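You operate a simulated robot arm through the tools that you are given. There is no shell and no other tool.

You are at the controls of a simulated robot arm. One attempt, no reset.

Task
Wipe the microscope stage, stack foam riser and sample C72 on it, then swing the microscope over and lock it.
Fine: use the lens pad and lay it back. What is to be rubbed or washed off counts as gone when no trace of it is left.

It is judged by the outcome, as a careful person would: the job done as asked, and still so three seconds after it is handed in. It fails if anything else is knocked over, pushed out of place, dropped, spilled or broken.

Robot
A 6-joint arm with a two-finger gripper, fixed in place. Base frame: the origin is on the floor under the middle of its stand, x ahead of it, y to its left, z up. Lengths are in mm, angles in degrees, forces in N, time in s.
It reaches about 1417 mm from its shoulder. Its first joint turns from -166.0 to 166.0 degrees. Payload 3.43 kg.
The TCP is the grasp point between the finger pads, 20 mm short of the fingertips. In the tool frame z runs along the fingers and y along their closing line. The gripper opens to 190 mm; its body begins 248 mm behind the TCP.
Orientation is told as [roll, pitch, yaw] about the base's x, y, z axes, in that order, counted from this pose: with the fingers straight down and closing along the base's y, the tool's x points along the base's -x, its y along +y and its z along -z.

Tools
- The arm moves only by the tool play_rows. Its argument "targets" is a list that holds one entry, the list of rows, each a list of 7 numbers: the turn, a rotation vector about the tool's x, y, z in degrees, then the shift along the tool's x, y, z in mm, then the finger opening in mm, from 0 to 190. In form: [[[ax, ay, az, tx, ty, tz, jaw], ...]]. A call has 1 to 20 rows; each row is the pose to reach, as a shift and turn from the pose commanded when the call began, along the tool's axes at that moment. Each row takes 0.2 s and may step no farther than 50 mm and 8.6 degrees from the row before; otherwise, or with a gripper value out of range, the whole call is refused. A pose out of reach is approached as far as the arm can. The call stops where the force on the tool passes 60 N (or 10 N more than at its start, if that is more) or the arm is blocked; 0.2 s more then pass. The fingers move at their own pace (about 153 mm/s each) and stop on an object; they squeeze with about 34 N. The grip force told is the motor's: it shows also when the fingers shut on nothing. Time passes only in rows, and 0.2 s behind the last, so rows that repeat a pose let the fingers close. It gives the time, the measured TCP pose, the force on the tool (base axes), the opening and the grip force at its end, in the units of the frame above (readings bear some noise), with the torque about the TCP (base axes, N m) and any sound that the robot's microphone picked up.
- Cameras (640 x 400 px; columns grow to the right, rows downward): "scene" is fixed at [402, 501.4, 1710.1]; the picture's right is [-0.97, -0.26, 0.00], its down [-0.10, 0.39, -0.91] and it looks along [0.24, -0.88, -0.40] (base axes); focal length 322 px, centre (320, 200). "wrist" rides on the gripper at [70, -8, -288] in the tool frame; the picture's right is [0.12, 0.99, 0.00], its down [-0.96, 0.12, -0.25] and it looks along [-0.25, 0.03, 0.97] (tool axes); focal length 261 px, centre (320, 200). There is no depth. A picture from a camera that has moved, and an enlarged one, comes with that camera's place and axes in the base frame and with its lens.
- camera(camera): a new picture of that camera. No time passes.
- lift_body(by): moves the trunk up (or, below 0, down) by that many mm; the arm rides with it, the base frame stays. It gives what a move gives, with no picture.
- close_up(camera, box): a new picture of the part [left, top, right, bottom] of that camera's present view, enlarged. No time passes.
- sign_off(): hands the job in; it is judged then, once.

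Nothing tells you positions but the pictures and the camera data. Unless the task says otherwise, let go and move clear before handing in.

The tools are called after "Request:" as name(argument=value, ...) on one line, values as JSON. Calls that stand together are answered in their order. play_rows: Moves the arm, as the interface text tells. Its arguments: {"type":"object","properties":{"targets":{"type":"array","items":{"type":"array","items":{"type":"array","items":{"type":"number"}}}}},"required":["targets"]} The other tools are called the same way: lift_body (by) moves the trunk up or down; camera (camera) takes a picture; close_up (camera, box) takes an enlarged picture of a part of a camera's view; sign_off () hands the job in.

At the start:

```text
t: 0.0
position: [468.0, -410.0, 1581.3]
orientation: [0.1, 0.0, 0.0]
contact_force: [0.3, 0.0, 0.0]
torque: [0.01, 0.03, -0.01]
opening: 190.2
gripper_force: 0.1
trunk travel left (down, up): [-350.0, 90.0]
```

scene: 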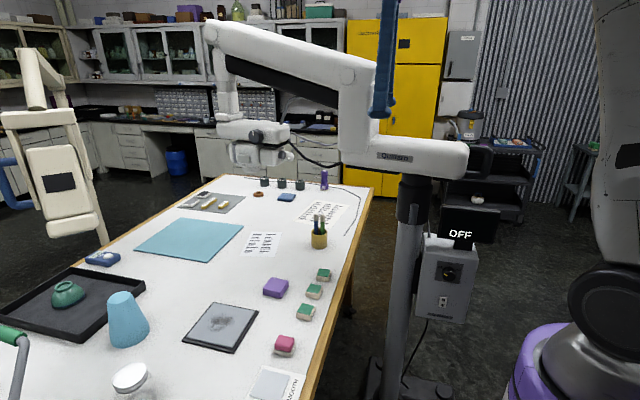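
wrist: 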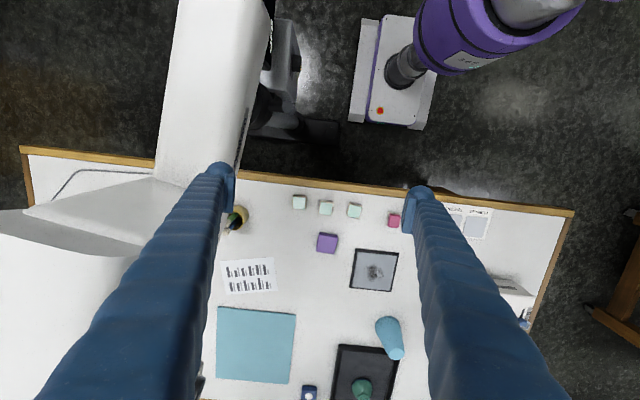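

I see a bench with a smudged grey plate (probably the microscope stage), coloured blocks, a lens pad somewhere, and a big swing-arm microscope on a column with a switch box. First I take enlarged views to identify everything.

Request:
close_up(camera="scene", box=[160, 260, 340, 400])

Request:
close_up(camera="scene", box=[160, 160, 360, 300])

Request:
close_up(camera="scene", box=[190, 20, 500, 200])

Request:
close_up(camera="scene", box=[380, 170, 520, 400])

Request:
close_up(camera="wrist", box=[220, 180, 420, 400])

Request:
close_up(camera="wrist", box=[400, 180, 580, 340])

Request:
close_up(camera="scene", box=[0, 220, 180, 400])

```text
2.86 times, centred on (250, 330) of scene
camera zoom: at [402.0, 501.4, 1710.1], right [-0.97, -0.26, 0.0], down [-0.1, 0.39, -0.91], along [0.24, -0.88, -0.4], focal length 922 px, centre (520, -171)
```

zoom: 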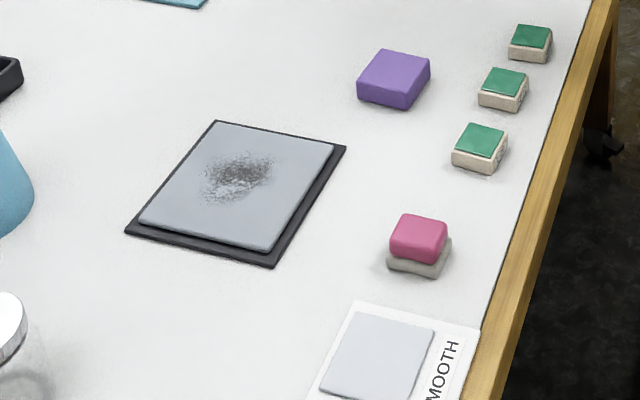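

```text
2.86 times, centred on (260, 230) of scene
camera zoom: at [402.0, 501.4, 1710.1], right [-0.97, -0.26, 0.0], down [-0.1, 0.39, -0.91], along [0.24, -0.88, -0.4], focal length 922 px, centre (491, 114)
```

zoom: 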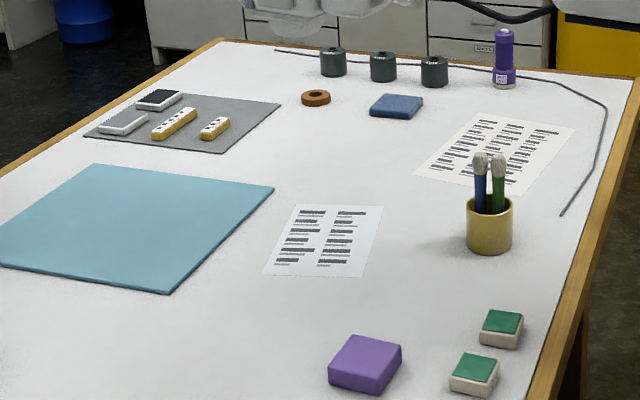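

```text
2.06 times, centred on (345, 110) of scene
camera zoom: at [402.0, 501.4, 1710.1], right [-0.97, -0.26, 0.0], down [-0.1, 0.39, -0.91], along [0.24, -0.88, -0.4], focal length 666 px, centre (268, 386)
```

zoom: 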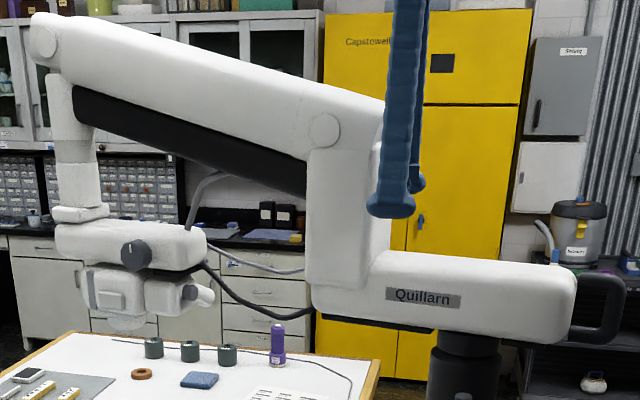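

```text
1.74 times, centred on (450, 285) of scene
camera zoom: at [402.0, 501.4, 1710.1], right [-0.97, -0.26, 0.0], down [-0.1, 0.39, -0.91], along [0.24, -0.88, -0.4], focal length 561 px, centre (94, 52)
```

zoom: 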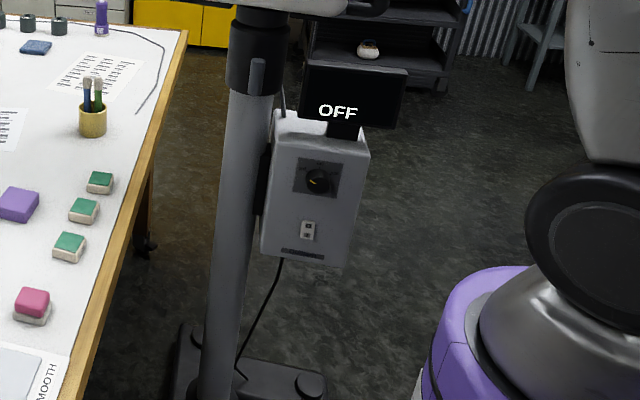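

```text
1.82 times, centred on (320, 290) of wrist
camera zoom: at [397.7, -419.1, 1868.8], right [-0.12, 0.99, 0.0], down [0.96, 0.12, 0.25], along [0.25, 0.03, -0.97], focal length 474 px, centre (320, 36)
```

zoom: 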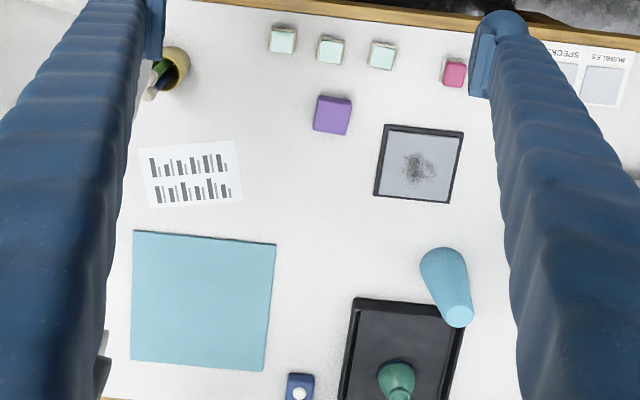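

```text
2.50 times, centred on (490, 260) of wrist
camera zoom: at [397.7, -419.1, 1868.8], right [-0.12, 0.99, 0.0], down [0.96, 0.12, 0.25], along [0.25, 0.03, -0.97], focal length 652 px, centre (-105, 50)
```

zoom: 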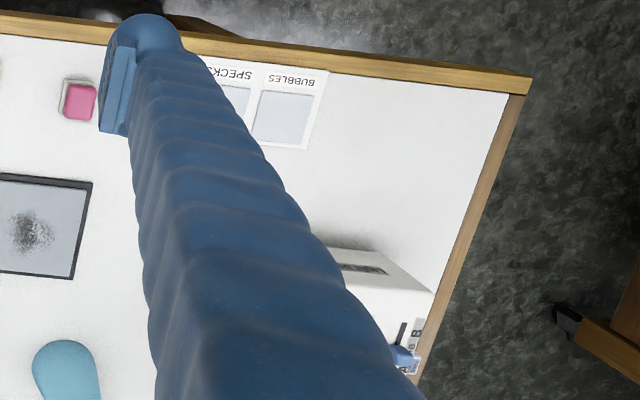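

```text
2.22 times, centred on (90, 310) of scene
camera zoom: at [402.0, 501.4, 1710.1], right [-0.97, -0.26, 0.0], down [-0.1, 0.39, -0.91], along [0.24, -0.88, -0.4], focal length 717 px, centre (831, -44)
```

zoom: 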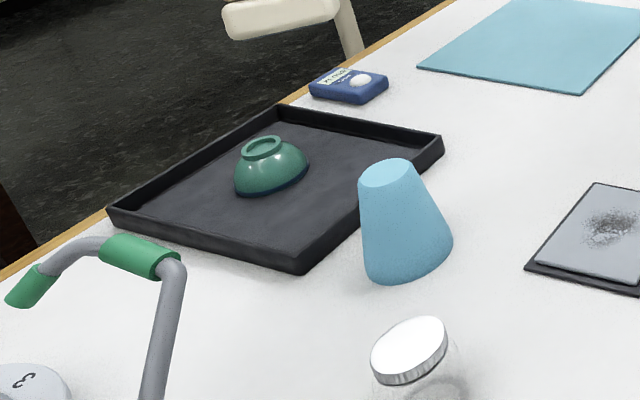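

The stage plate seems to be around (885, -148, 955). I need closer looks at the labels, the pads and the microscope's lock before I move.

Request:
close_up(camera="scene", box=[290, 255, 340, 325])

Request:
close_up(camera="scene", box=[250, 320, 310, 400])

Request:
close_up(camera="scene", box=[390, 130, 500, 210])

Request:
close_up(camera="scene", box=[410, 220, 500, 340])

Request:
close_up(camera="scene", box=[270, 170, 370, 250])

Request:
close_up(camera="scene", box=[170, 170, 300, 260])

Request:
close_up(camera="scene", box=[200, 100, 320, 180])

Request:
close_up(camera="wrist", box=[160, 0, 360, 220])

```text
5.71 times, centred on (315, 290) of scene
camera zoom: at [402.0, 501.4, 1710.1], right [-0.97, -0.26, 0.0], down [-0.1, 0.39, -0.91], along [0.24, -0.88, -0.4], focal length 1843 px, centre (349, -314)
```

zoom: 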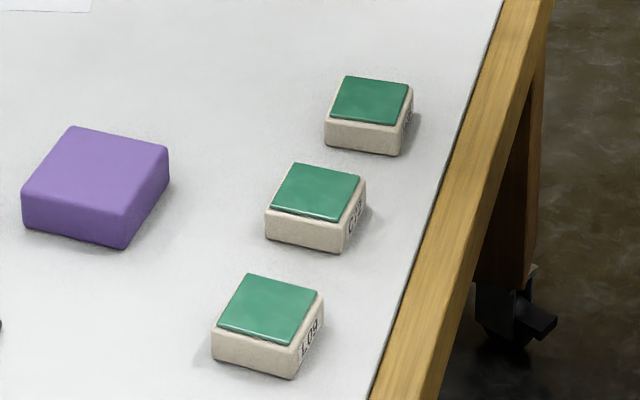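

```text
5.00 times, centred on (280, 360) of scene
camera zoom: at [402.0, 501.4, 1710.1], right [-0.97, -0.26, 0.0], down [-0.1, 0.39, -0.91], along [0.24, -0.88, -0.4], focal length 1613 px, centre (520, -600)
```

zoom: 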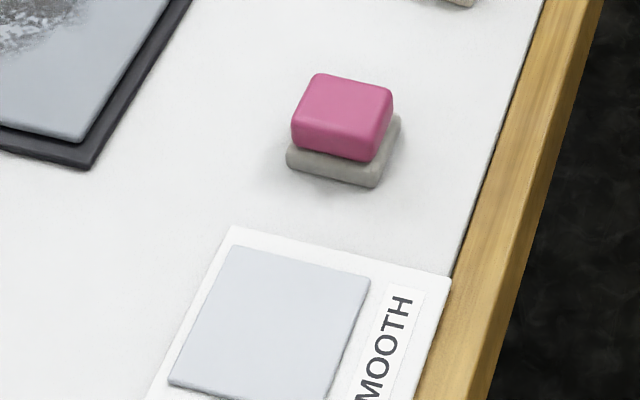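

```text
5.00 times, centred on (445, 170) of scene
camera zoom: at [402.0, 501.4, 1710.1], right [-0.97, -0.26, 0.0], down [-0.1, 0.39, -0.91], along [0.24, -0.88, -0.4], focal length 1613 px, centre (-305, 350)
```

zoom: 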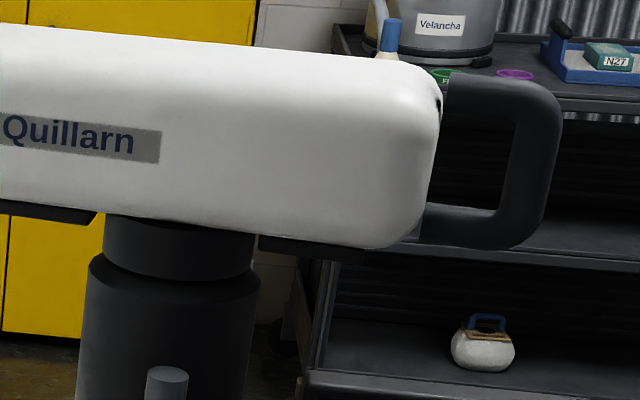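

```text
3.33 times, centred on (455, 280) of scene
camera zoom: at [402.0, 501.4, 1710.1], right [-0.97, -0.26, 0.0], down [-0.1, 0.39, -0.91], along [0.24, -0.88, -0.4], focal length 1075 px, centre (-130, -67)
```

zoom: 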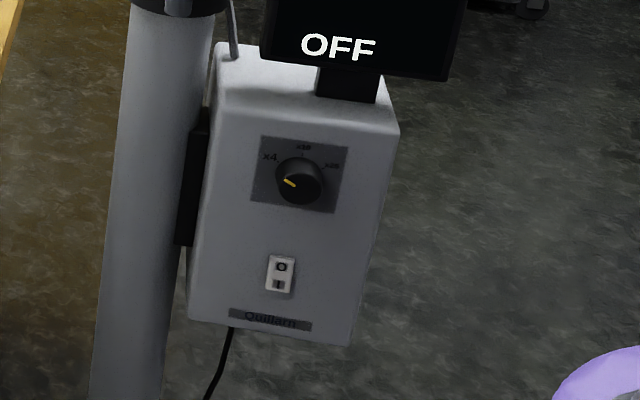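

```text
5.00 times, centred on (320, 210) of scene
camera zoom: at [402.0, 501.4, 1710.1], right [-0.97, -0.26, 0.0], down [-0.1, 0.39, -0.91], along [0.24, -0.88, -0.4], focal length 1613 px, centre (320, 150)
```

zoom: 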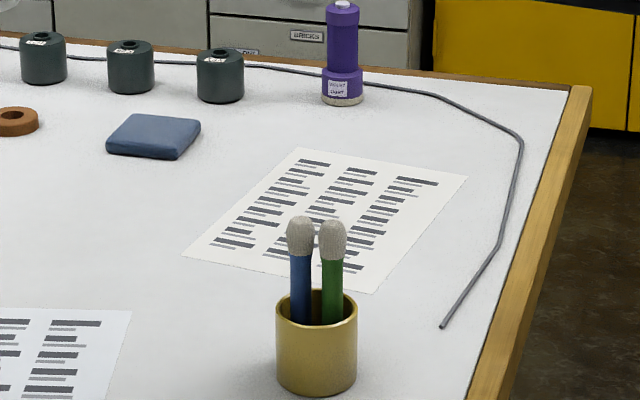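

```text
4.44 times, centred on (235, 215) of scene
camera zoom: at [402.0, 501.4, 1710.1], right [-0.97, -0.26, 0.0], down [-0.1, 0.39, -0.91], along [0.24, -0.88, -0.4], focal length 1433 px, centre (698, 133)
```

zoom: 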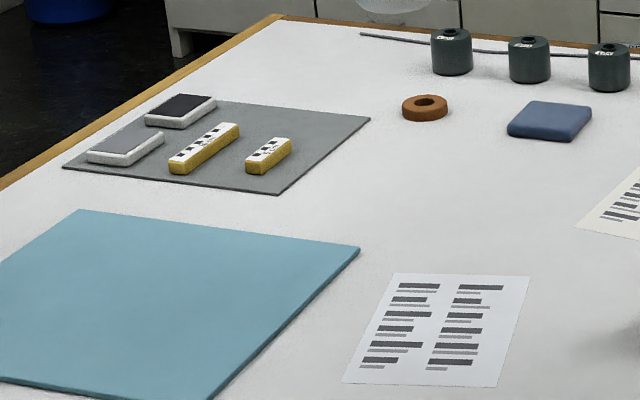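

```text
5.00 times, centred on (260, 140) of scene
camera zoom: at [402.0, 501.4, 1710.1], right [-0.97, -0.26, 0.0], down [-0.1, 0.39, -0.91], along [0.24, -0.88, -0.4], focal length 1613 px, centre (620, 500)
```

zoom: 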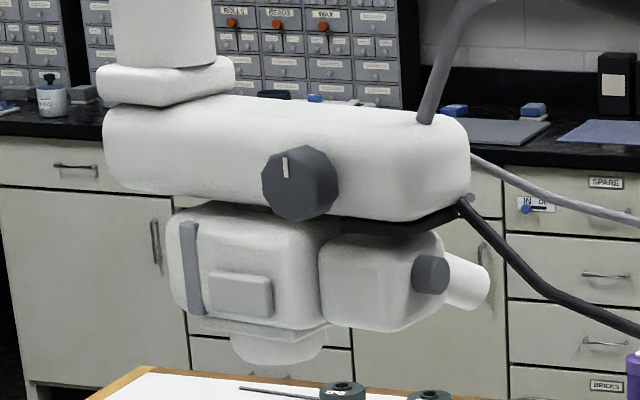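

```text
1.82 times, centred on (260, 110) of wrist
camera zoom: at [397.7, -419.1, 1868.8], right [-0.12, 0.99, 0.0], down [0.96, 0.12, 0.25], along [0.25, 0.03, -0.97], focal length 474 px, centre (429, 364)
```

zoom: 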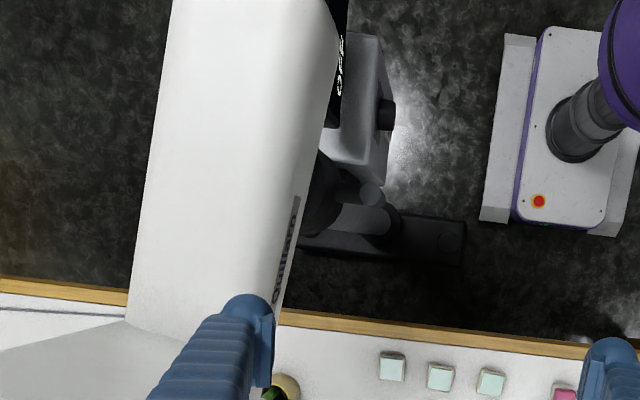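

The middle green-topped block seems to read "C7x". I enlarge further to check the labels and the lock lever on the column.

Request:
close_up(camera="scene", box=[308, 280, 326, 302])

Request:
close_up(camera="scene", box=[312, 264, 334, 284])

Request:
close_up(camera="scene", box=[270, 188, 305, 208])

Request:
close_up(camera="scene", box=[395, 190, 450, 240])

Request:
close_up(camera="scene", box=[255, 170, 335, 210])

Request:
close_up(camera="scene", box=[235, 225, 290, 265])

Request:
close_up(camera="scene", box=[295, 195, 350, 230])

Request:
close_up(camera="wrist", box=[240, 0, 320, 150])

```text
16.00 times, centred on (317, 291) of scene
camera zoom: at [402.0, 501.4, 1710.1], right [-0.97, -0.26, 0.0], down [-0.1, 0.39, -0.91], along [0.24, -0.88, -0.4], focal length 5160 px, centre (368, -1256)
```

zoom: 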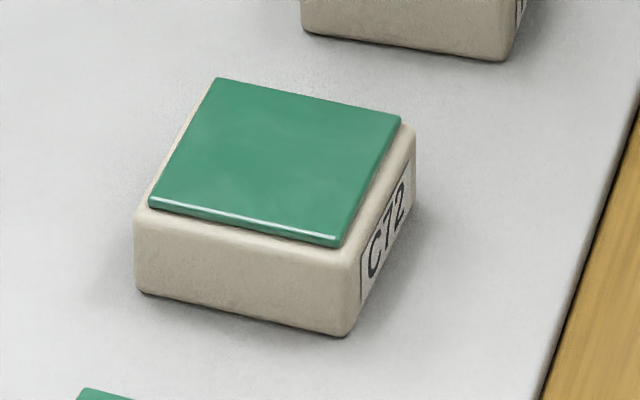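

```text
16.00 times, centred on (323, 274) of scene
camera zoom: at [402.0, 501.4, 1710.1], right [-0.97, -0.26, 0.0], down [-0.1, 0.39, -0.91], along [0.24, -0.88, -0.4], focal length 5160 px, centre (272, -984)
```

zoom: 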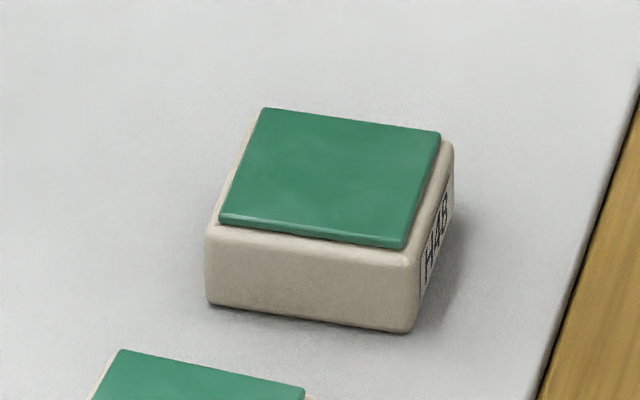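

```text
16.00 times, centred on (288, 198) of scene
camera zoom: at [402.0, 501.4, 1710.1], right [-0.97, -0.26, 0.0], down [-0.1, 0.39, -0.91], along [0.24, -0.88, -0.4], focal length 5160 px, centre (840, 232)
```

zoom: 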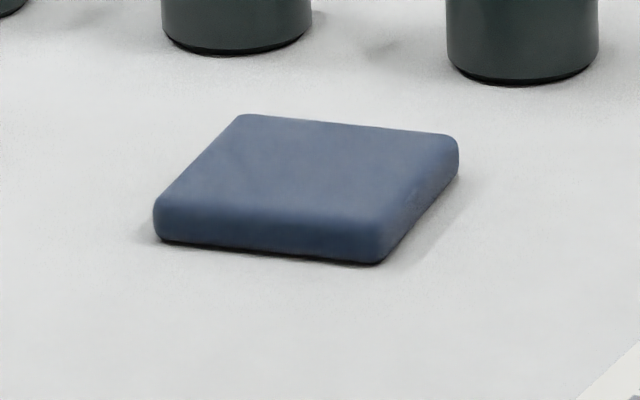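

```text
8.00 times, centred on (422, 215) of scene
camera zoom: at [402.0, 501.4, 1710.1], right [-0.97, -0.26, 0.0], down [-0.1, 0.39, -0.91], along [0.24, -0.88, -0.4], focal length 2580 px, centre (-500, 80)
```

zoom: 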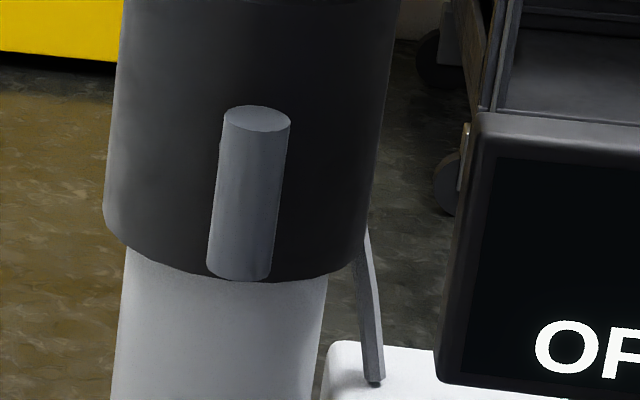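

```text
8.00 times, centred on (295, 190) of scene
camera zoom: at [402.0, 501.4, 1710.1], right [-0.97, -0.26, 0.0], down [-0.1, 0.39, -0.91], along [0.24, -0.88, -0.4], focal length 2580 px, centre (520, 280)
```

zoom: 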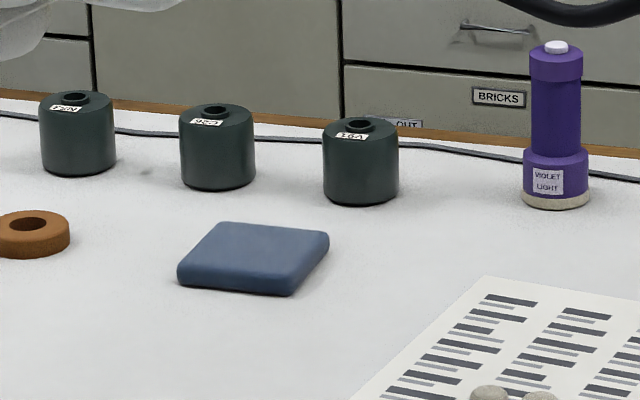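

```text
10.00 times, centred on (262, 245) of scene
camera zoom: at [402.0, 501.4, 1710.1], right [-0.97, -0.26, 0.0], down [-0.1, 0.39, -0.91], along [0.24, -0.88, -0.4], focal length 3225 px, centre (895, -250)
```

zoom: 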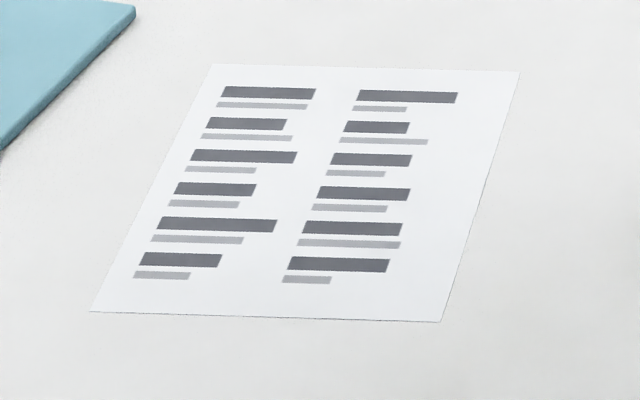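

```text
11.43 times, centred on (322, 212) of scene
camera zoom: at [402.0, 501.4, 1710.1], right [-0.97, -0.26, 0.0], down [-0.1, 0.39, -0.91], along [0.24, -0.88, -0.4], focal length 3686 px, centre (291, 57)
```

zoom: 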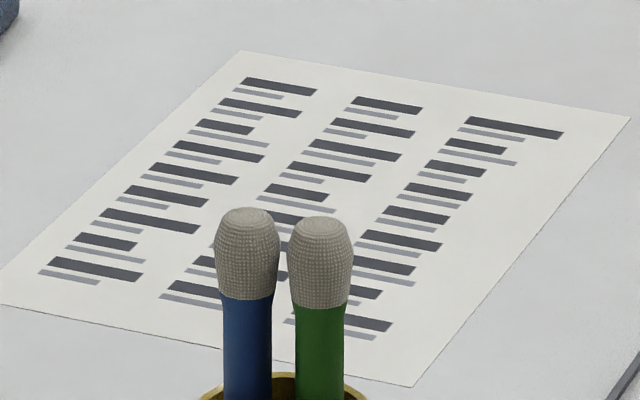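

```text
2.67 times, centred on (280, 75) of wrist
camera zoom: at [397.7, -419.1, 1868.8], right [-0.12, 0.99, 0.0], down [0.96, 0.12, 0.25], along [0.25, 0.03, -0.97], focal length 695 px, centre (427, 533)
```

zoom: 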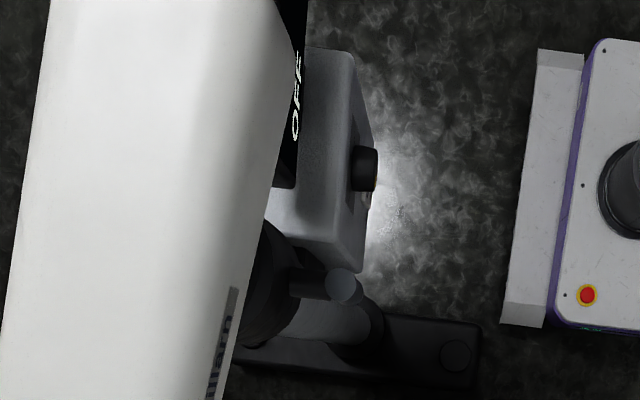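

The middle green-topped block is C72. The lens pad is most likely the pink grip on a grey felt base, and the foam riser the purple block. The lock looks like a lever with a cylinder grip on the column collar at about (352, -493, 1240). I move the arm over the work area for better views.

Request:
play_rows(targets=[[[0, 0, 0, -15, 25, 35, 190], [0, 0, 0, -30, 50, 70, 190], [0, 0, 0, -45, 75, 105, 190], [0, 0, 0, -60, 100, 140, 190], [0, 0, 0, -75, 125, 175, 190], [0, 0, 0, -90, 150, 210, 190], [0, 0, 0, -105, 175, 245, 190], [0, 0, 0, -120, 200, 280, 190], [0, 0, 0, -135, 225, 315, 190], [0, 0, 0, -150, 250, 350, 190]]])

Request:
camera(camera="wrist")

Request:
camera(camera="scene")

```text
t: 2.2
position: [619.3, -160.6, 1229.4]
orientation: [0.0, 0.1, 0.0]
contact_force: [0.3, 0.3, -0.6]
torque: [-0.05, 0.12, 0.01]
opening: 189.9
gripper_force: 0.0
trunk travel left (down, up): [-350.0, 90.0]
```

```text
taken
camera wrist: at [549.2, -168.7, 1517.9], right [-0.12, 0.99, 0.0], down [0.96, 0.12, 0.25], along [0.24, 0.03, -0.97], focal length 261 px, centre (320, 200)
```

wrist: 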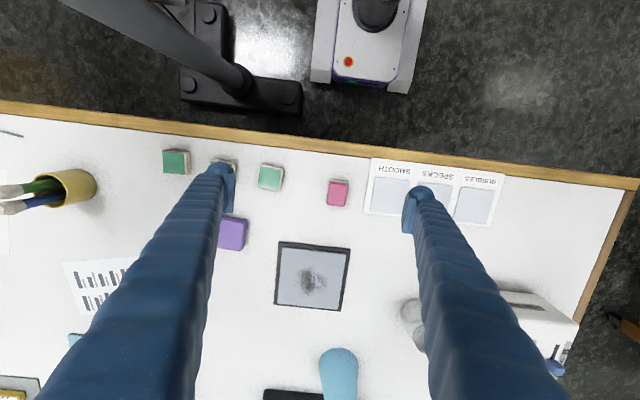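

```text
taken
```

scene: 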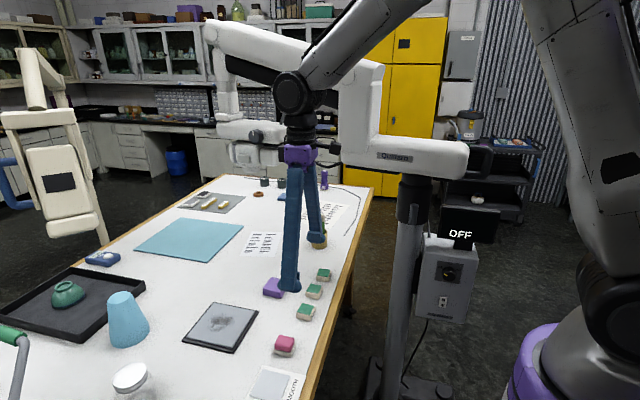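

I zoom on the stage, the pink pad and the card from here.

Request:
close_up(camera="wrist", box=[260, 160, 380, 320])

Request:
close_up(camera="wrist", box=[310, 170, 360, 215])

Request:
close_up(camera="wrist", box=[360, 150, 520, 240])

Request:
close_up(camera="wrist", box=[150, 140, 300, 260])

Request:
close_up(camera="scene", box=[260, 325, 310, 365])

Request:
close_up(camera="scene", box=[180, 295, 265, 360])

```text
2.50 times, centred on (320, 240) of wrist
camera zoom: at [549.2, -168.7, 1517.9], right [-0.12, 0.99, 0.0], down [0.96, 0.12, 0.25], along [0.24, 0.03, -0.97], focal length 652 px, centre (320, 100)
```

zoom: 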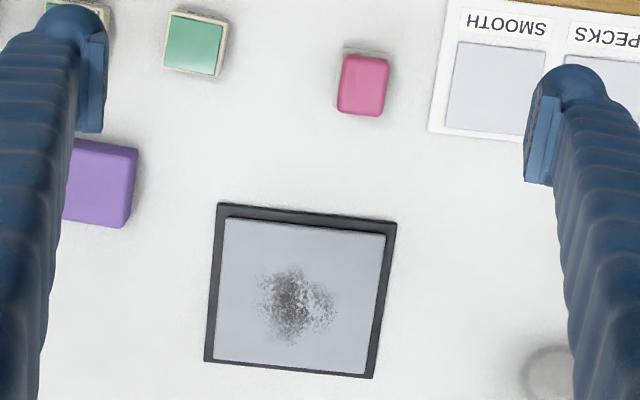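

```text
8.89 times, centred on (335, 192) of wrist
camera zoom: at [549.2, -168.7, 1517.9], right [-0.12, 0.99, 0.0], down [0.96, 0.12, 0.25], along [0.24, 0.03, -0.97], focal length 2317 px, centre (187, 267)
```

zoom: 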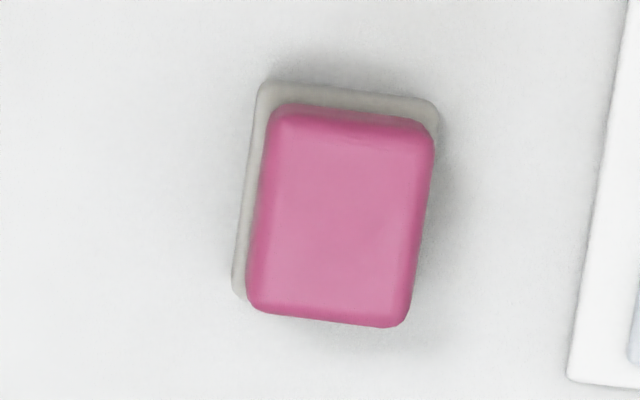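

```text
4.00 times, centred on (440, 195) of wrist
camera zoom: at [549.2, -168.7, 1517.9], right [-0.12, 0.99, 0.0], down [0.96, 0.12, 0.25], along [0.24, 0.03, -0.97], focal length 1043 px, centre (-160, 220)
```

zoom: 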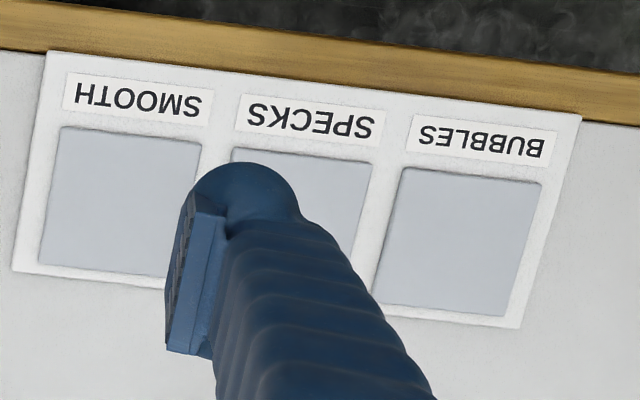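

```text
3.33 times, centred on (225, 200) of wrist
camera zoom: at [549.2, -168.7, 1517.9], right [-0.12, 0.99, 0.0], down [0.96, 0.12, 0.25], along [0.24, 0.03, -0.97], focal length 869 px, centre (637, 200)
```

zoom: 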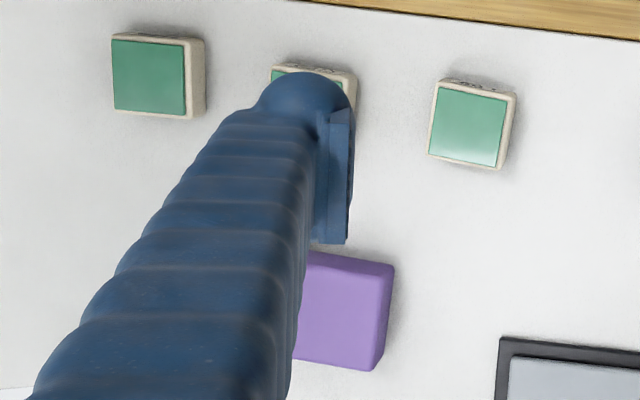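

```text
10.00 times, centred on (285, 345) of scene
camera zoom: at [402.0, 501.4, 1710.1], right [-0.97, -0.26, 0.0], down [-0.1, 0.39, -0.91], along [0.24, -0.88, -0.4], focal length 3225 px, centre (670, -1250)
```

zoom: 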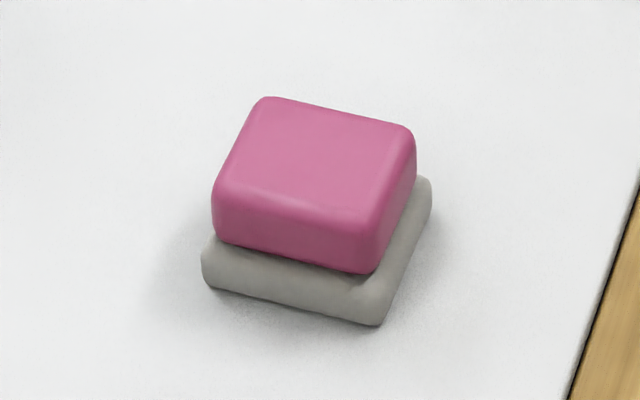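

```text
6.15 times, centred on (222, 328) of scene
camera zoom: at [402.0, 501.4, 1710.1], right [-0.97, -0.26, 0.0], down [-0.1, 0.39, -0.91], along [0.24, -0.88, -0.4], focal length 1985 px, centre (920, -585)
```

zoom: 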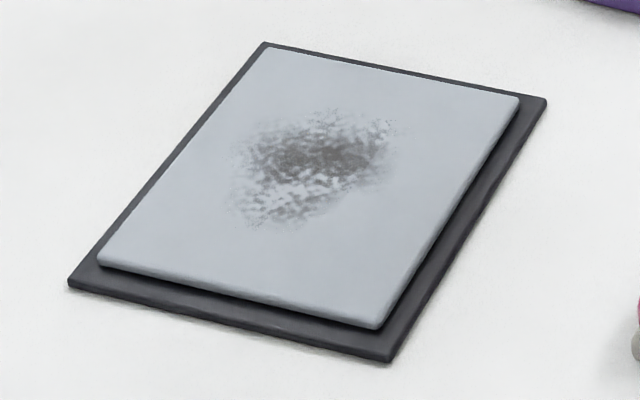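

The pink-topped grey felt block at about (667, -117) is the lens pad. The stage plate is about 148 mm square, centred at (881, -150), with its smudge spanning about x 844–935, y -191 to -107. I move above the pad with the fingers narrowed.

Request:
play_rows(targets=[[[0, 0, 0, -24, 21.5, 35, 120], [0, 0, 0, -48, 43, 70, 70], [0, 0, 0, -48, 43, 115, 60], [0, 0, 0, -48, 43, 160, 60], [0, 0, 0, -48, 43, 190, 60], [0, 0, 0, -48, 43, 190, 60]]])

Request:
camera(camera="wrist")

Request:
close_up(camera="scene", box=[240, 290, 330, 370])

```text
t: 3.6
position: [664.0, -118.6, 1041.7]
orientation: [0.0, 0.1, 0.0]
contact_force: [0.3, -0.4, -0.1]
torque: [0.03, 0.0, -0.01]
opening: 60.1
gripper_force: 0.0
trunk travel left (down, up): [-350.0, 90.0]
```

```text
taken
camera wrist: at [595.4, -126.0, 1329.2], right [-0.12, 0.99, 0.0], down [0.96, 0.12, 0.25], along [0.25, 0.03, -0.97], focal length 261 px, centre (320, 200)
```

wrist: 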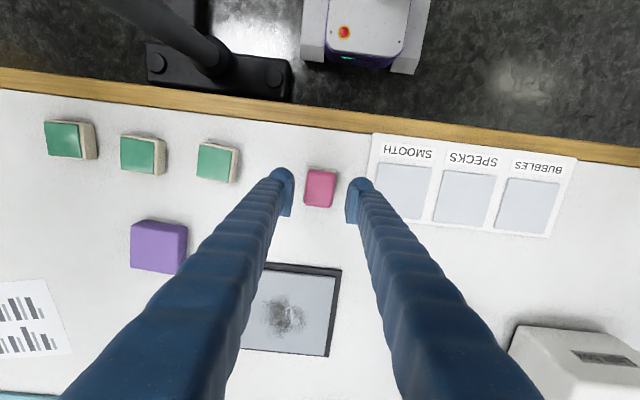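

```text
5.00 times, centred on (285, 330) of scene
camera zoom: at [402.0, 501.4, 1710.1], right [-0.97, -0.26, 0.0], down [-0.1, 0.39, -0.91], along [0.24, -0.88, -0.4], focal length 1613 px, centre (495, -450)
```

zoom: 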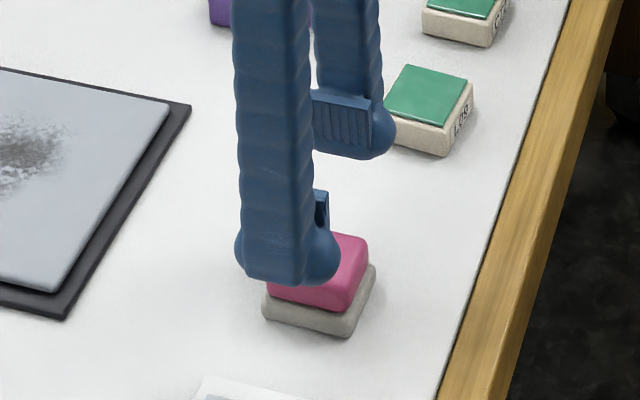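

The fingers straddle the pad and are centred on it. I lower most of the way and check the gap from the side.

Request:
play_rows(targets=[[[0, 0, 0, 0, 0, 20, 60], [0, 0, 0, 0, 0, 40, 60], [0, 0, 0, 0, 0, 46, 60]]])

Request:
close_up(camera="scene", box=[260, 310, 320, 365])

Request:
close_up(camera="wrist", box=[270, 150, 370, 230])

```text
t: 4.4
position: [666.2, -116.1, 995.7]
orientation: [0.0, 0.1, 0.0]
contact_force: [-0.2, 0.4, -0.5]
torque: [0.01, -0.01, -0.02]
opening: 59.9
gripper_force: 0.0
trunk travel left (down, up): [-350.0, 90.0]
```

```text
7.27 times, centred on (290, 338) of scene
camera zoom: at [402.0, 501.4, 1710.1], right [-0.97, -0.26, 0.0], down [-0.1, 0.39, -0.91], along [0.24, -0.88, -0.4], focal length 2346 px, centre (538, -800)
```

zoom: 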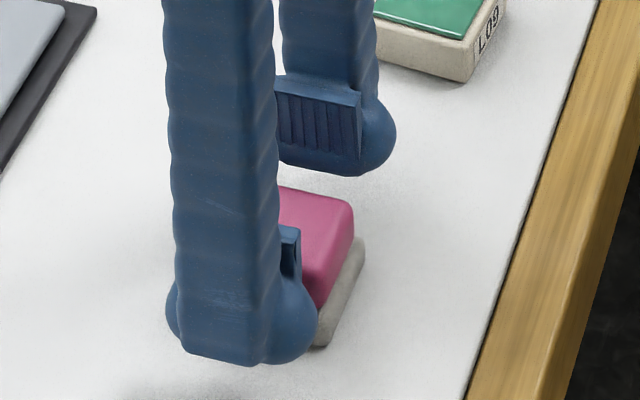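

```text
5.00 times, centred on (320, 190) of wrist
camera zoom: at [595.9, -125.5, 1283.4], right [-0.12, 0.99, 0.0], down [0.96, 0.12, 0.25], along [0.24, 0.03, -0.97], focal length 1303 px, centre (320, 250)
```

zoom: 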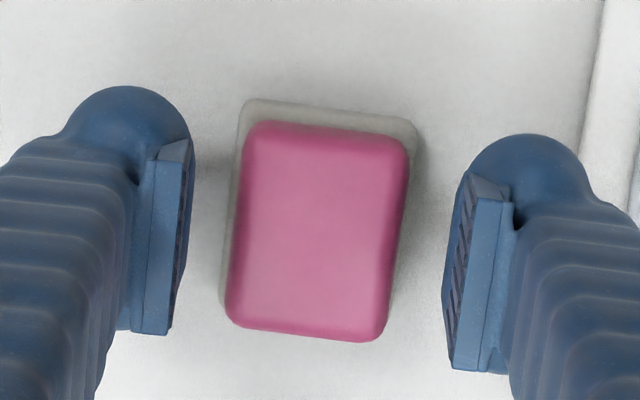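

The fingers clear the pad on both sides. I lower 6 mm more and close on the pink grip.

Request:
play_rows(targets=[[[0, 0, 0, 0, 0, 6, 60], [0, 0, 0, 0, 0, 6, 60], [0, 0, 0, 0, 0, 6, 40], [0, 0, 0, 0, 0, 6, 20], [0, 0, 0, 0, 0, 6, 0], [0, 0, 0, 0, 0, 6, 0]]])

Request:
close_up(camera="wrist", box=[270, 150, 370, 230])

Request:
close_up(camera="scene", box=[260, 310, 320, 365])

```text
t: 5.8
position: [665.2, -118.3, 989.0]
orientation: [0.1, 0.1, 0.0]
contact_force: [-0.4, 0.1, -0.1]
torque: [0.01, 0.02, -0.01]
opening: 38.5
gripper_force: 33.7
trunk travel left (down, up): [-350.0, 90.0]
```

```text
5.00 times, centred on (320, 190) of wrist
camera zoom: at [596.0, -125.9, 1277.5], right [-0.12, 0.99, 0.0], down [0.96, 0.12, 0.25], along [0.24, 0.03, -0.97], focal length 1303 px, centre (320, 250)
```

zoom: 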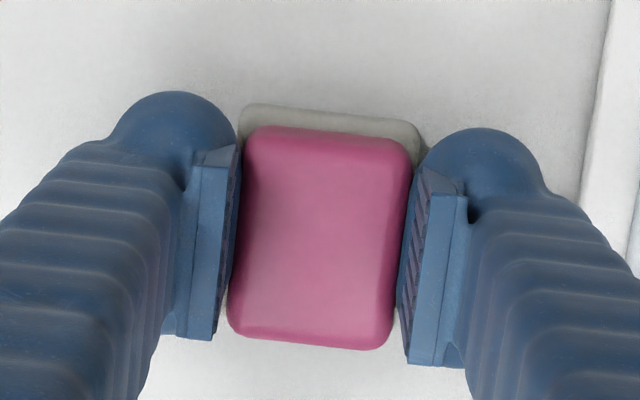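

```text
7.27 times, centred on (290, 338) of scene
camera zoom: at [402.0, 501.4, 1710.1], right [-0.97, -0.26, 0.0], down [-0.1, 0.39, -0.91], along [0.24, -0.88, -0.4], focal length 2346 px, centre (538, -800)
```

zoom: 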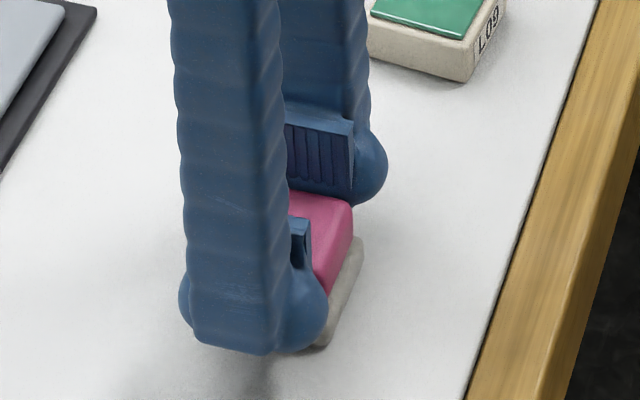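

The pad is gripped with 38.5 mm opening. I lift it and carry it above a corner of the stage's smudge.

Request:
play_rows(targets=[[[0, 0, 0, 0, 0, -30, 0], [0, 0, 0, 0, 0, -60, 0], [0, 0, 0, -40, -15, -60, 0], [0, 0, 0, -80, -30, -60, 0], [0, 0, 0, -120, -45, -60, 0], [0, 0, 0, -160, -60, -60, 0], [0, 0, 0, -184, -78, -60, 0], [0, 0, 0, -184, -78, -60, 0]]])

Request:
camera(camera="wrist")

Request:
close_up(camera="scene", box=[180, 270, 310, 370])

```text
t: 7.6
position: [851.4, -196.4, 1050.6]
orientation: [0.0, 0.0, 0.1]
contact_force: [-0.2, 0.4, -0.4]
torque: [0.02, -0.06, 0.01]
opening: 38.4
gripper_force: 33.7
trunk travel left (down, up): [-350.0, 90.0]
```

```text
taken
camera wrist: at [780.5, -204.9, 1338.1], right [-0.12, 0.99, 0.0], down [0.96, 0.12, 0.25], along [0.25, 0.03, -0.97], focal length 261 px, centre (320, 200)
```

wrist: 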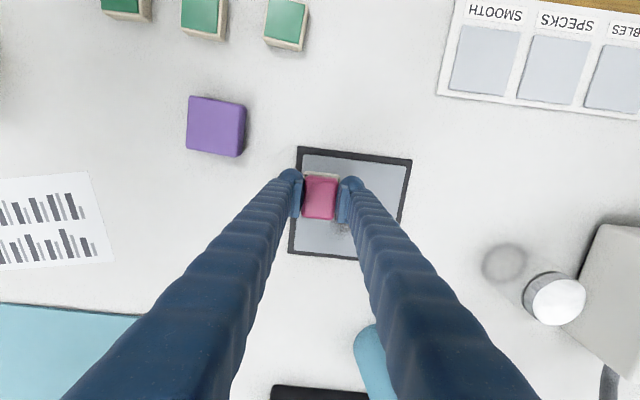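

```text
4.00 times, centred on (245, 320) of scene
camera zoom: at [402.0, 501.4, 1710.1], right [-0.97, -0.26, 0.0], down [-0.1, 0.39, -0.91], along [0.24, -0.88, -0.4], focal length 1290 px, centre (620, -280)
```

zoom: 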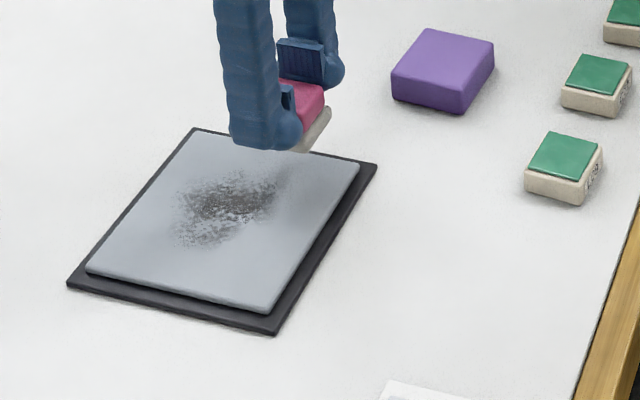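

The pad is held level over the stage. I lower it in small steps and watch the force for contact.

Request:
play_rows(targets=[[[0, 0, 0, 0, 0, 25, 0], [0, 0, 0, 0, 0, 40, 0], [0, 0, 0, 0, 0, 44, 0], [0, 0, 0, 0, 0, 44, 0]]])

Request:
close_up(camera="scene", box=[180, 280, 280, 360])

```text
t: 8.6
position: [850.8, -195.2, 1004.0]
orientation: [0.0, 0.1, 0.0]
contact_force: [0.4, -0.4, -0.4]
torque: [0.01, 0.02, -0.01]
opening: 38.1
gripper_force: 33.8
trunk travel left (down, up): [-350.0, 90.0]
```

```text
5.00 times, centred on (230, 320) of scene
camera zoom: at [402.0, 501.4, 1710.1], right [-0.97, -0.26, 0.0], down [-0.1, 0.39, -0.91], along [0.24, -0.88, -0.4], focal length 1613 px, centre (770, -400)
```

zoom: 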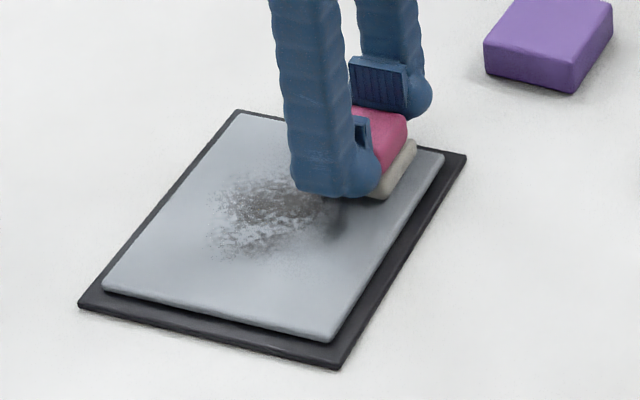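

Still no contact. I go down a few millimetres more in fine steps.

Request:
play_rows(targets=[[[0, 0, 0, 0, 0, 1, 0], [0, 0, 0, 0, 0, 2, 0], [0, 0, 0, 0, 0, 3, 0], [0, 0, 0, 0, 0, 3, 0]]])

```text
t: 9.6
position: [850.1, -194.4, 1002.6]
orientation: [0.0, -0.1, 0.0]
contact_force: [0.0, -0.2, 12.7]
torque: [-0.01, 0.11, 0.01]
opening: 38.5
gripper_force: 34.0
trunk travel left (down, up): [-350.0, 90.0]
```

Contact at 12.7 N. I wipe in strokes along y while stepping across x.

Request:
play_rows(targets=[[[0, 0, 0, 0, 15, 0, 0], [0, 0, 0, 0, 30, 0, 0], [0, 0, 0, 0, 45, 0, 0], [0, 0, 0, 0, 60, 0, 0], [0, 0, 0, 0, 75, 0, 0], [0, 0, 0, 0, 90, 0, 0], [0, 0, 0, -22, 90, 0, 0], [0, 0, 0, -22, 75, 0, 0], [0, 0, 0, -22, 60, 0, 0], [0, 0, 0, -22, 45, 0, 0], [0, 0, 0, -22, 30, 0, 0], [0, 0, 0, -22, 15, 0, 0], [0, 0, 0, -22, 0, 0, 0], [0, 0, 0, -44, 0, 0, 0], [0, 0, 0, -44, 15, 0, 0], [0, 0, 0, -44, 30, 0, 0], [0, 0, 0, -44, 45, 0, 0], [0, 0, 0, -44, 60, 0, 0], [0, 0, 0, -44, 75, 0, 0], [0, 0, 0, -44, 90, 0, 0]]])

Request:
close_up(camera="scene", box=[180, 280, 280, 360])

```text
t: 13.8
position: [894.6, -105.7, 1002.7]
orientation: [0.0, -0.1, 0.0]
contact_force: [0.0, -4.4, 20.3]
torque: [-0.07, 0.1, 0.07]
opening: 38.4
gripper_force: 34.2
trunk travel left (down, up): [-350.0, 90.0]
```

```text
5.00 times, centred on (230, 320) of scene
camera zoom: at [402.0, 501.4, 1710.1], right [-0.97, -0.26, 0.0], down [-0.1, 0.39, -0.91], along [0.24, -0.88, -0.4], focal length 1613 px, centre (770, -400)
```

zoom: 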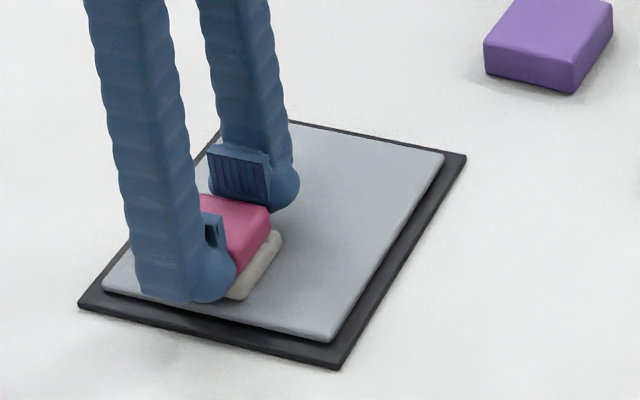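

The smudge wipes off well. I continue over the far part of the stage.

Request:
play_rows(targets=[[[0, 0, 0, -18, 0, 0, 0], [0, 0, 0, -18, -15, 0, 0], [0, 0, 0, -18, -30, 0, 0], [0, 0, 0, -18, -45, 0, 0], [0, 0, 0, -18, -60, 0, 0], [0, 0, 0, -18, -75, 0, 0], [0, 0, 0, -18, -90, 0, 0], [0, 0, 0, -32, -90, 0, 0], [0, 0, 0, -32, -75, 0, 0], [0, 0, 0, -32, -60, 0, 0], [0, 0, 0, -32, -45, 0, 0], [0, 0, 0, -32, -30, 0, 0], [0, 0, 0, -32, -15, 0, 0], [0, 0, 0, -32, 0, 0, 0], [0, 0, 0, -16, 0, 0, 0], [0, 0, 0, 0, 0, 0, 0], [0, 0, 0, 16, 0, 0, 0], [0, 0, 0, 32, 0, 0, 0], [0, 0, 0, 44, 0, 0, 0]]])

Request:
close_up(camera="scene", box=[180, 280, 280, 360])

Request:
close_up(camera="wrist", box=[220, 120, 380, 260])

```text
t: 17.8
position: [850.1, -104.7, 1001.7]
orientation: [0.0, 0.1, 0.1]
contact_force: [2.8, -0.4, 13.3]
torque: [0.02, -0.11, -0.01]
opening: 38.5
gripper_force: 33.6
trunk travel left (down, up): [-350.0, 90.0]
```

```text
5.00 times, centred on (230, 320) of scene
camera zoom: at [402.0, 501.4, 1710.1], right [-0.97, -0.26, 0.0], down [-0.1, 0.39, -0.91], along [0.24, -0.88, -0.4], focal length 1613 px, centre (770, -400)
```

zoom: 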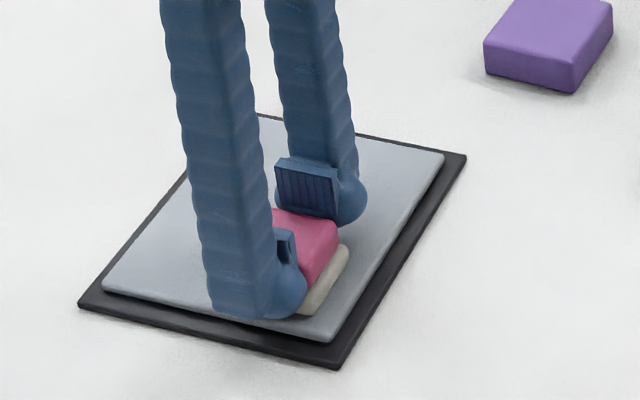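

```text
2.86 times, centred on (300, 190) of wrist
camera zoom: at [779.3, -114.4, 1290.3], right [-0.12, 0.99, 0.0], down [0.96, 0.12, 0.25], along [0.25, 0.03, -0.97], focal length 745 px, centre (377, 229)
```

zoom: 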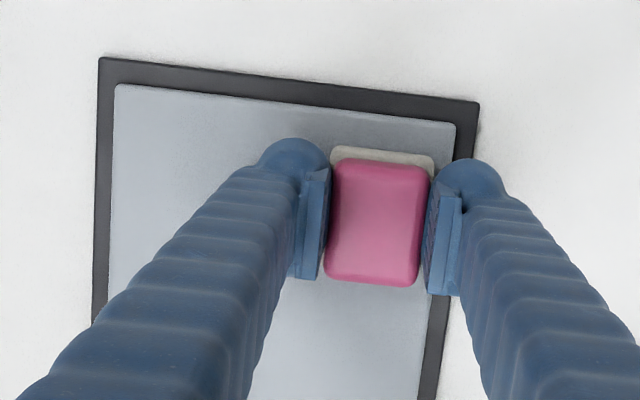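

The stage looks clean. I do a second full pass for safety, then lift and inspect.

Request:
play_rows(targets=[[[0, 0, 0, 0, -18, 0, 0], [0, 0, 0, 0, -36, 0, 0], [0, 0, 0, 0, -54, 0, 0], [0, 0, 0, 0, -72, 0, 0], [0, 0, 0, 0, -90, 0, 0], [0, 0, 0, -25, -90, 0, 0], [0, 0, 0, -25, -72, 0, 0], [0, 0, 0, -25, -54, 0, 0], [0, 0, 0, -25, -36, 0, 0], [0, 0, 0, -25, -18, 0, 0], [0, 0, 0, -25, 0, 0, 0], [0, 0, 0, -50, 0, 0, 0], [0, 0, 0, -50, -18, 0, 0], [0, 0, 0, -50, -36, 0, 0], [0, 0, 0, -50, -54, 0, 0], [0, 0, 0, -50, -72, 0, 0], [0, 0, 0, -50, -90, 0, 0], [0, 0, 0, -74, -90, 0, 0]]])

Request:
play_rows(targets=[[[0, 0, 0, 0, 18, 0, 0], [0, 0, 0, 0, 36, 0, 0], [0, 0, 0, 0, 54, 0, 0], [0, 0, 0, 0, 72, 0, 0], [0, 0, 0, 0, 90, 0, 0], [0, 0, 0, 0, 90, -20, 0], [0, 0, 0, 0, 90, -60, 0], [0, 0, 0, 40, 80, -80, 0], [0, 0, 0, 80, 80, -80, 0], [0, 0, 0, 120, 80, -80, 0], [0, 0, 0, 160, 80, -80, 0], [0, 0, 0, 200, 80, -80, 0], [0, 0, 0, 240, 80, -60, 0], [0, 0, 0, 258, 78, -50, 0], [0, 0, 0, 258, 78, -50, 0]]])

Request:
close_up(camera="scene", box=[170, 290, 270, 360])

Request:
camera(camera="wrist")

```text
t: 21.6
position: [924.1, -198.1, 1002.5]
orientation: [0.1, -0.1, 0.0]
contact_force: [1.7, 0.4, 4.9]
torque: [0.03, 0.01, 0.04]
opening: 38.5
gripper_force: 34.0
trunk travel left (down, up): [-350.0, 90.0]
```

```text
t: 24.8
position: [666.6, -116.5, 1051.7]
orientation: [0.0, 0.1, 0.0]
contact_force: [0.3, 0.3, -0.9]
torque: [0.0, 0.04, -0.01]
opening: 38.4
gripper_force: 34.0
trunk travel left (down, up): [-350.0, 90.0]
```

```text
5.71 times, centred on (220, 325) of scene
camera zoom: at [402.0, 501.4, 1710.1], right [-0.97, -0.26, 0.0], down [-0.1, 0.39, -0.91], along [0.24, -0.88, -0.4], focal length 1843 px, centre (891, -514)
```

zoom: 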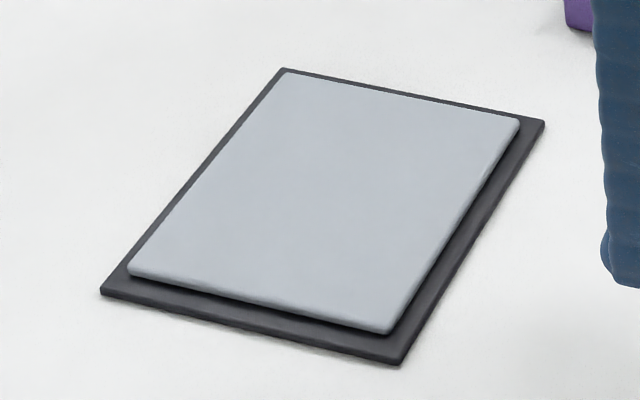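

```text
taken
camera wrist: at [596.0, -125.7, 1339.8], right [-0.12, 0.99, 0.0], down [0.96, 0.12, 0.25], along [0.24, 0.03, -0.97], focal length 261 px, centre (320, 200)
```

wrist: 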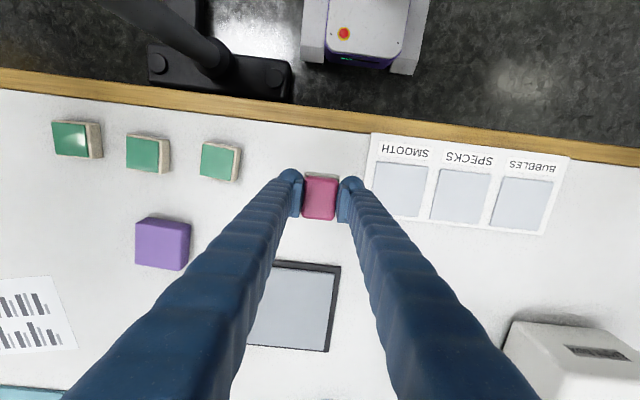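

The stage is spotless. I lower the pad back at its original spot (667, -117).

Request:
play_rows(targets=[[[0, 0, 0, 0, 0, 25, 0], [0, 0, 0, 0, 0, 45, 0], [0, 0, 0, 0, 0, 57, 0], [0, 0, 0, 0, 0, 60, 0], [0, 0, 0, 0, 0, 62, 0], [0, 0, 0, 0, 0, 62, 0]]])

Request:
close_up(camera="scene", box=[260, 310, 320, 365])

```text
t: 26.2
position: [666.3, -117.0, 991.0]
orientation: [0.0, -0.1, 0.0]
contact_force: [0.3, -0.4, -0.8]
torque: [-0.01, 0.0, -0.01]
opening: 38.5
gripper_force: 33.5
trunk travel left (down, up): [-350.0, 90.0]
```

```text
7.27 times, centred on (290, 338) of scene
camera zoom: at [402.0, 501.4, 1710.1], right [-0.97, -0.26, 0.0], down [-0.1, 0.39, -0.91], along [0.24, -0.88, -0.4], focal length 2346 px, centre (538, -800)
```

zoom: 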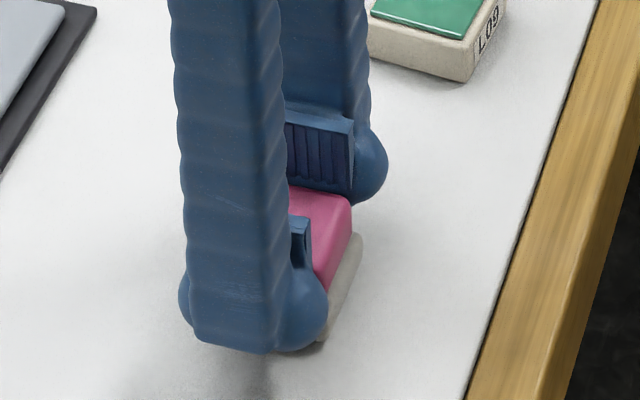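

One more millimetre brings it to the table; then I check for a touch before opening.

Request:
play_rows(targets=[[[0, 0, 0, 0, 0, 1, 0], [0, 0, 0, 0, 0, 1, 0]]])

```text
t: 26.8
position: [665.9, -117.4, 989.6]
orientation: [0.0, 0.2, 0.0]
contact_force: [-0.3, 0.0, 0.0]
torque: [0.0, 0.04, -0.02]
opening: 38.5
gripper_force: 34.1
trunk travel left (down, up): [-350.0, 90.0]
```

Request:
play_rows(targets=[[[0, 0, 0, 0, 0, 0.5, 0], [0, 0, 0, 0, 0, 1, 0], [0, 0, 0, 0, 0, 1, 0]]])

```text
t: 27.6
position: [666.3, -118.4, 988.6]
orientation: [0.1, 0.0, 0.0]
contact_force: [-0.7, -0.1, 0.0]
torque: [-0.04, 0.03, 0.02]
opening: 38.1
gripper_force: 34.1
trunk travel left (down, up): [-350.0, 90.0]
```

Request:
play_rows(targets=[[[0, 0, 0, 0, 0, 0.5, 0], [0, 0, 0, 0, 0, 1, 0], [0, 0, 0, 0, 0, 1, 0]]])

```text
t: 28.4
position: [665.5, -117.0, 988.6]
orientation: [0.0, 0.0, 0.0]
contact_force: [-0.2, -0.4, 8.8]
torque: [0.05, 0.07, -0.01]
opening: 38.2
gripper_force: 34.0
trunk travel left (down, up): [-350.0, 90.0]
```

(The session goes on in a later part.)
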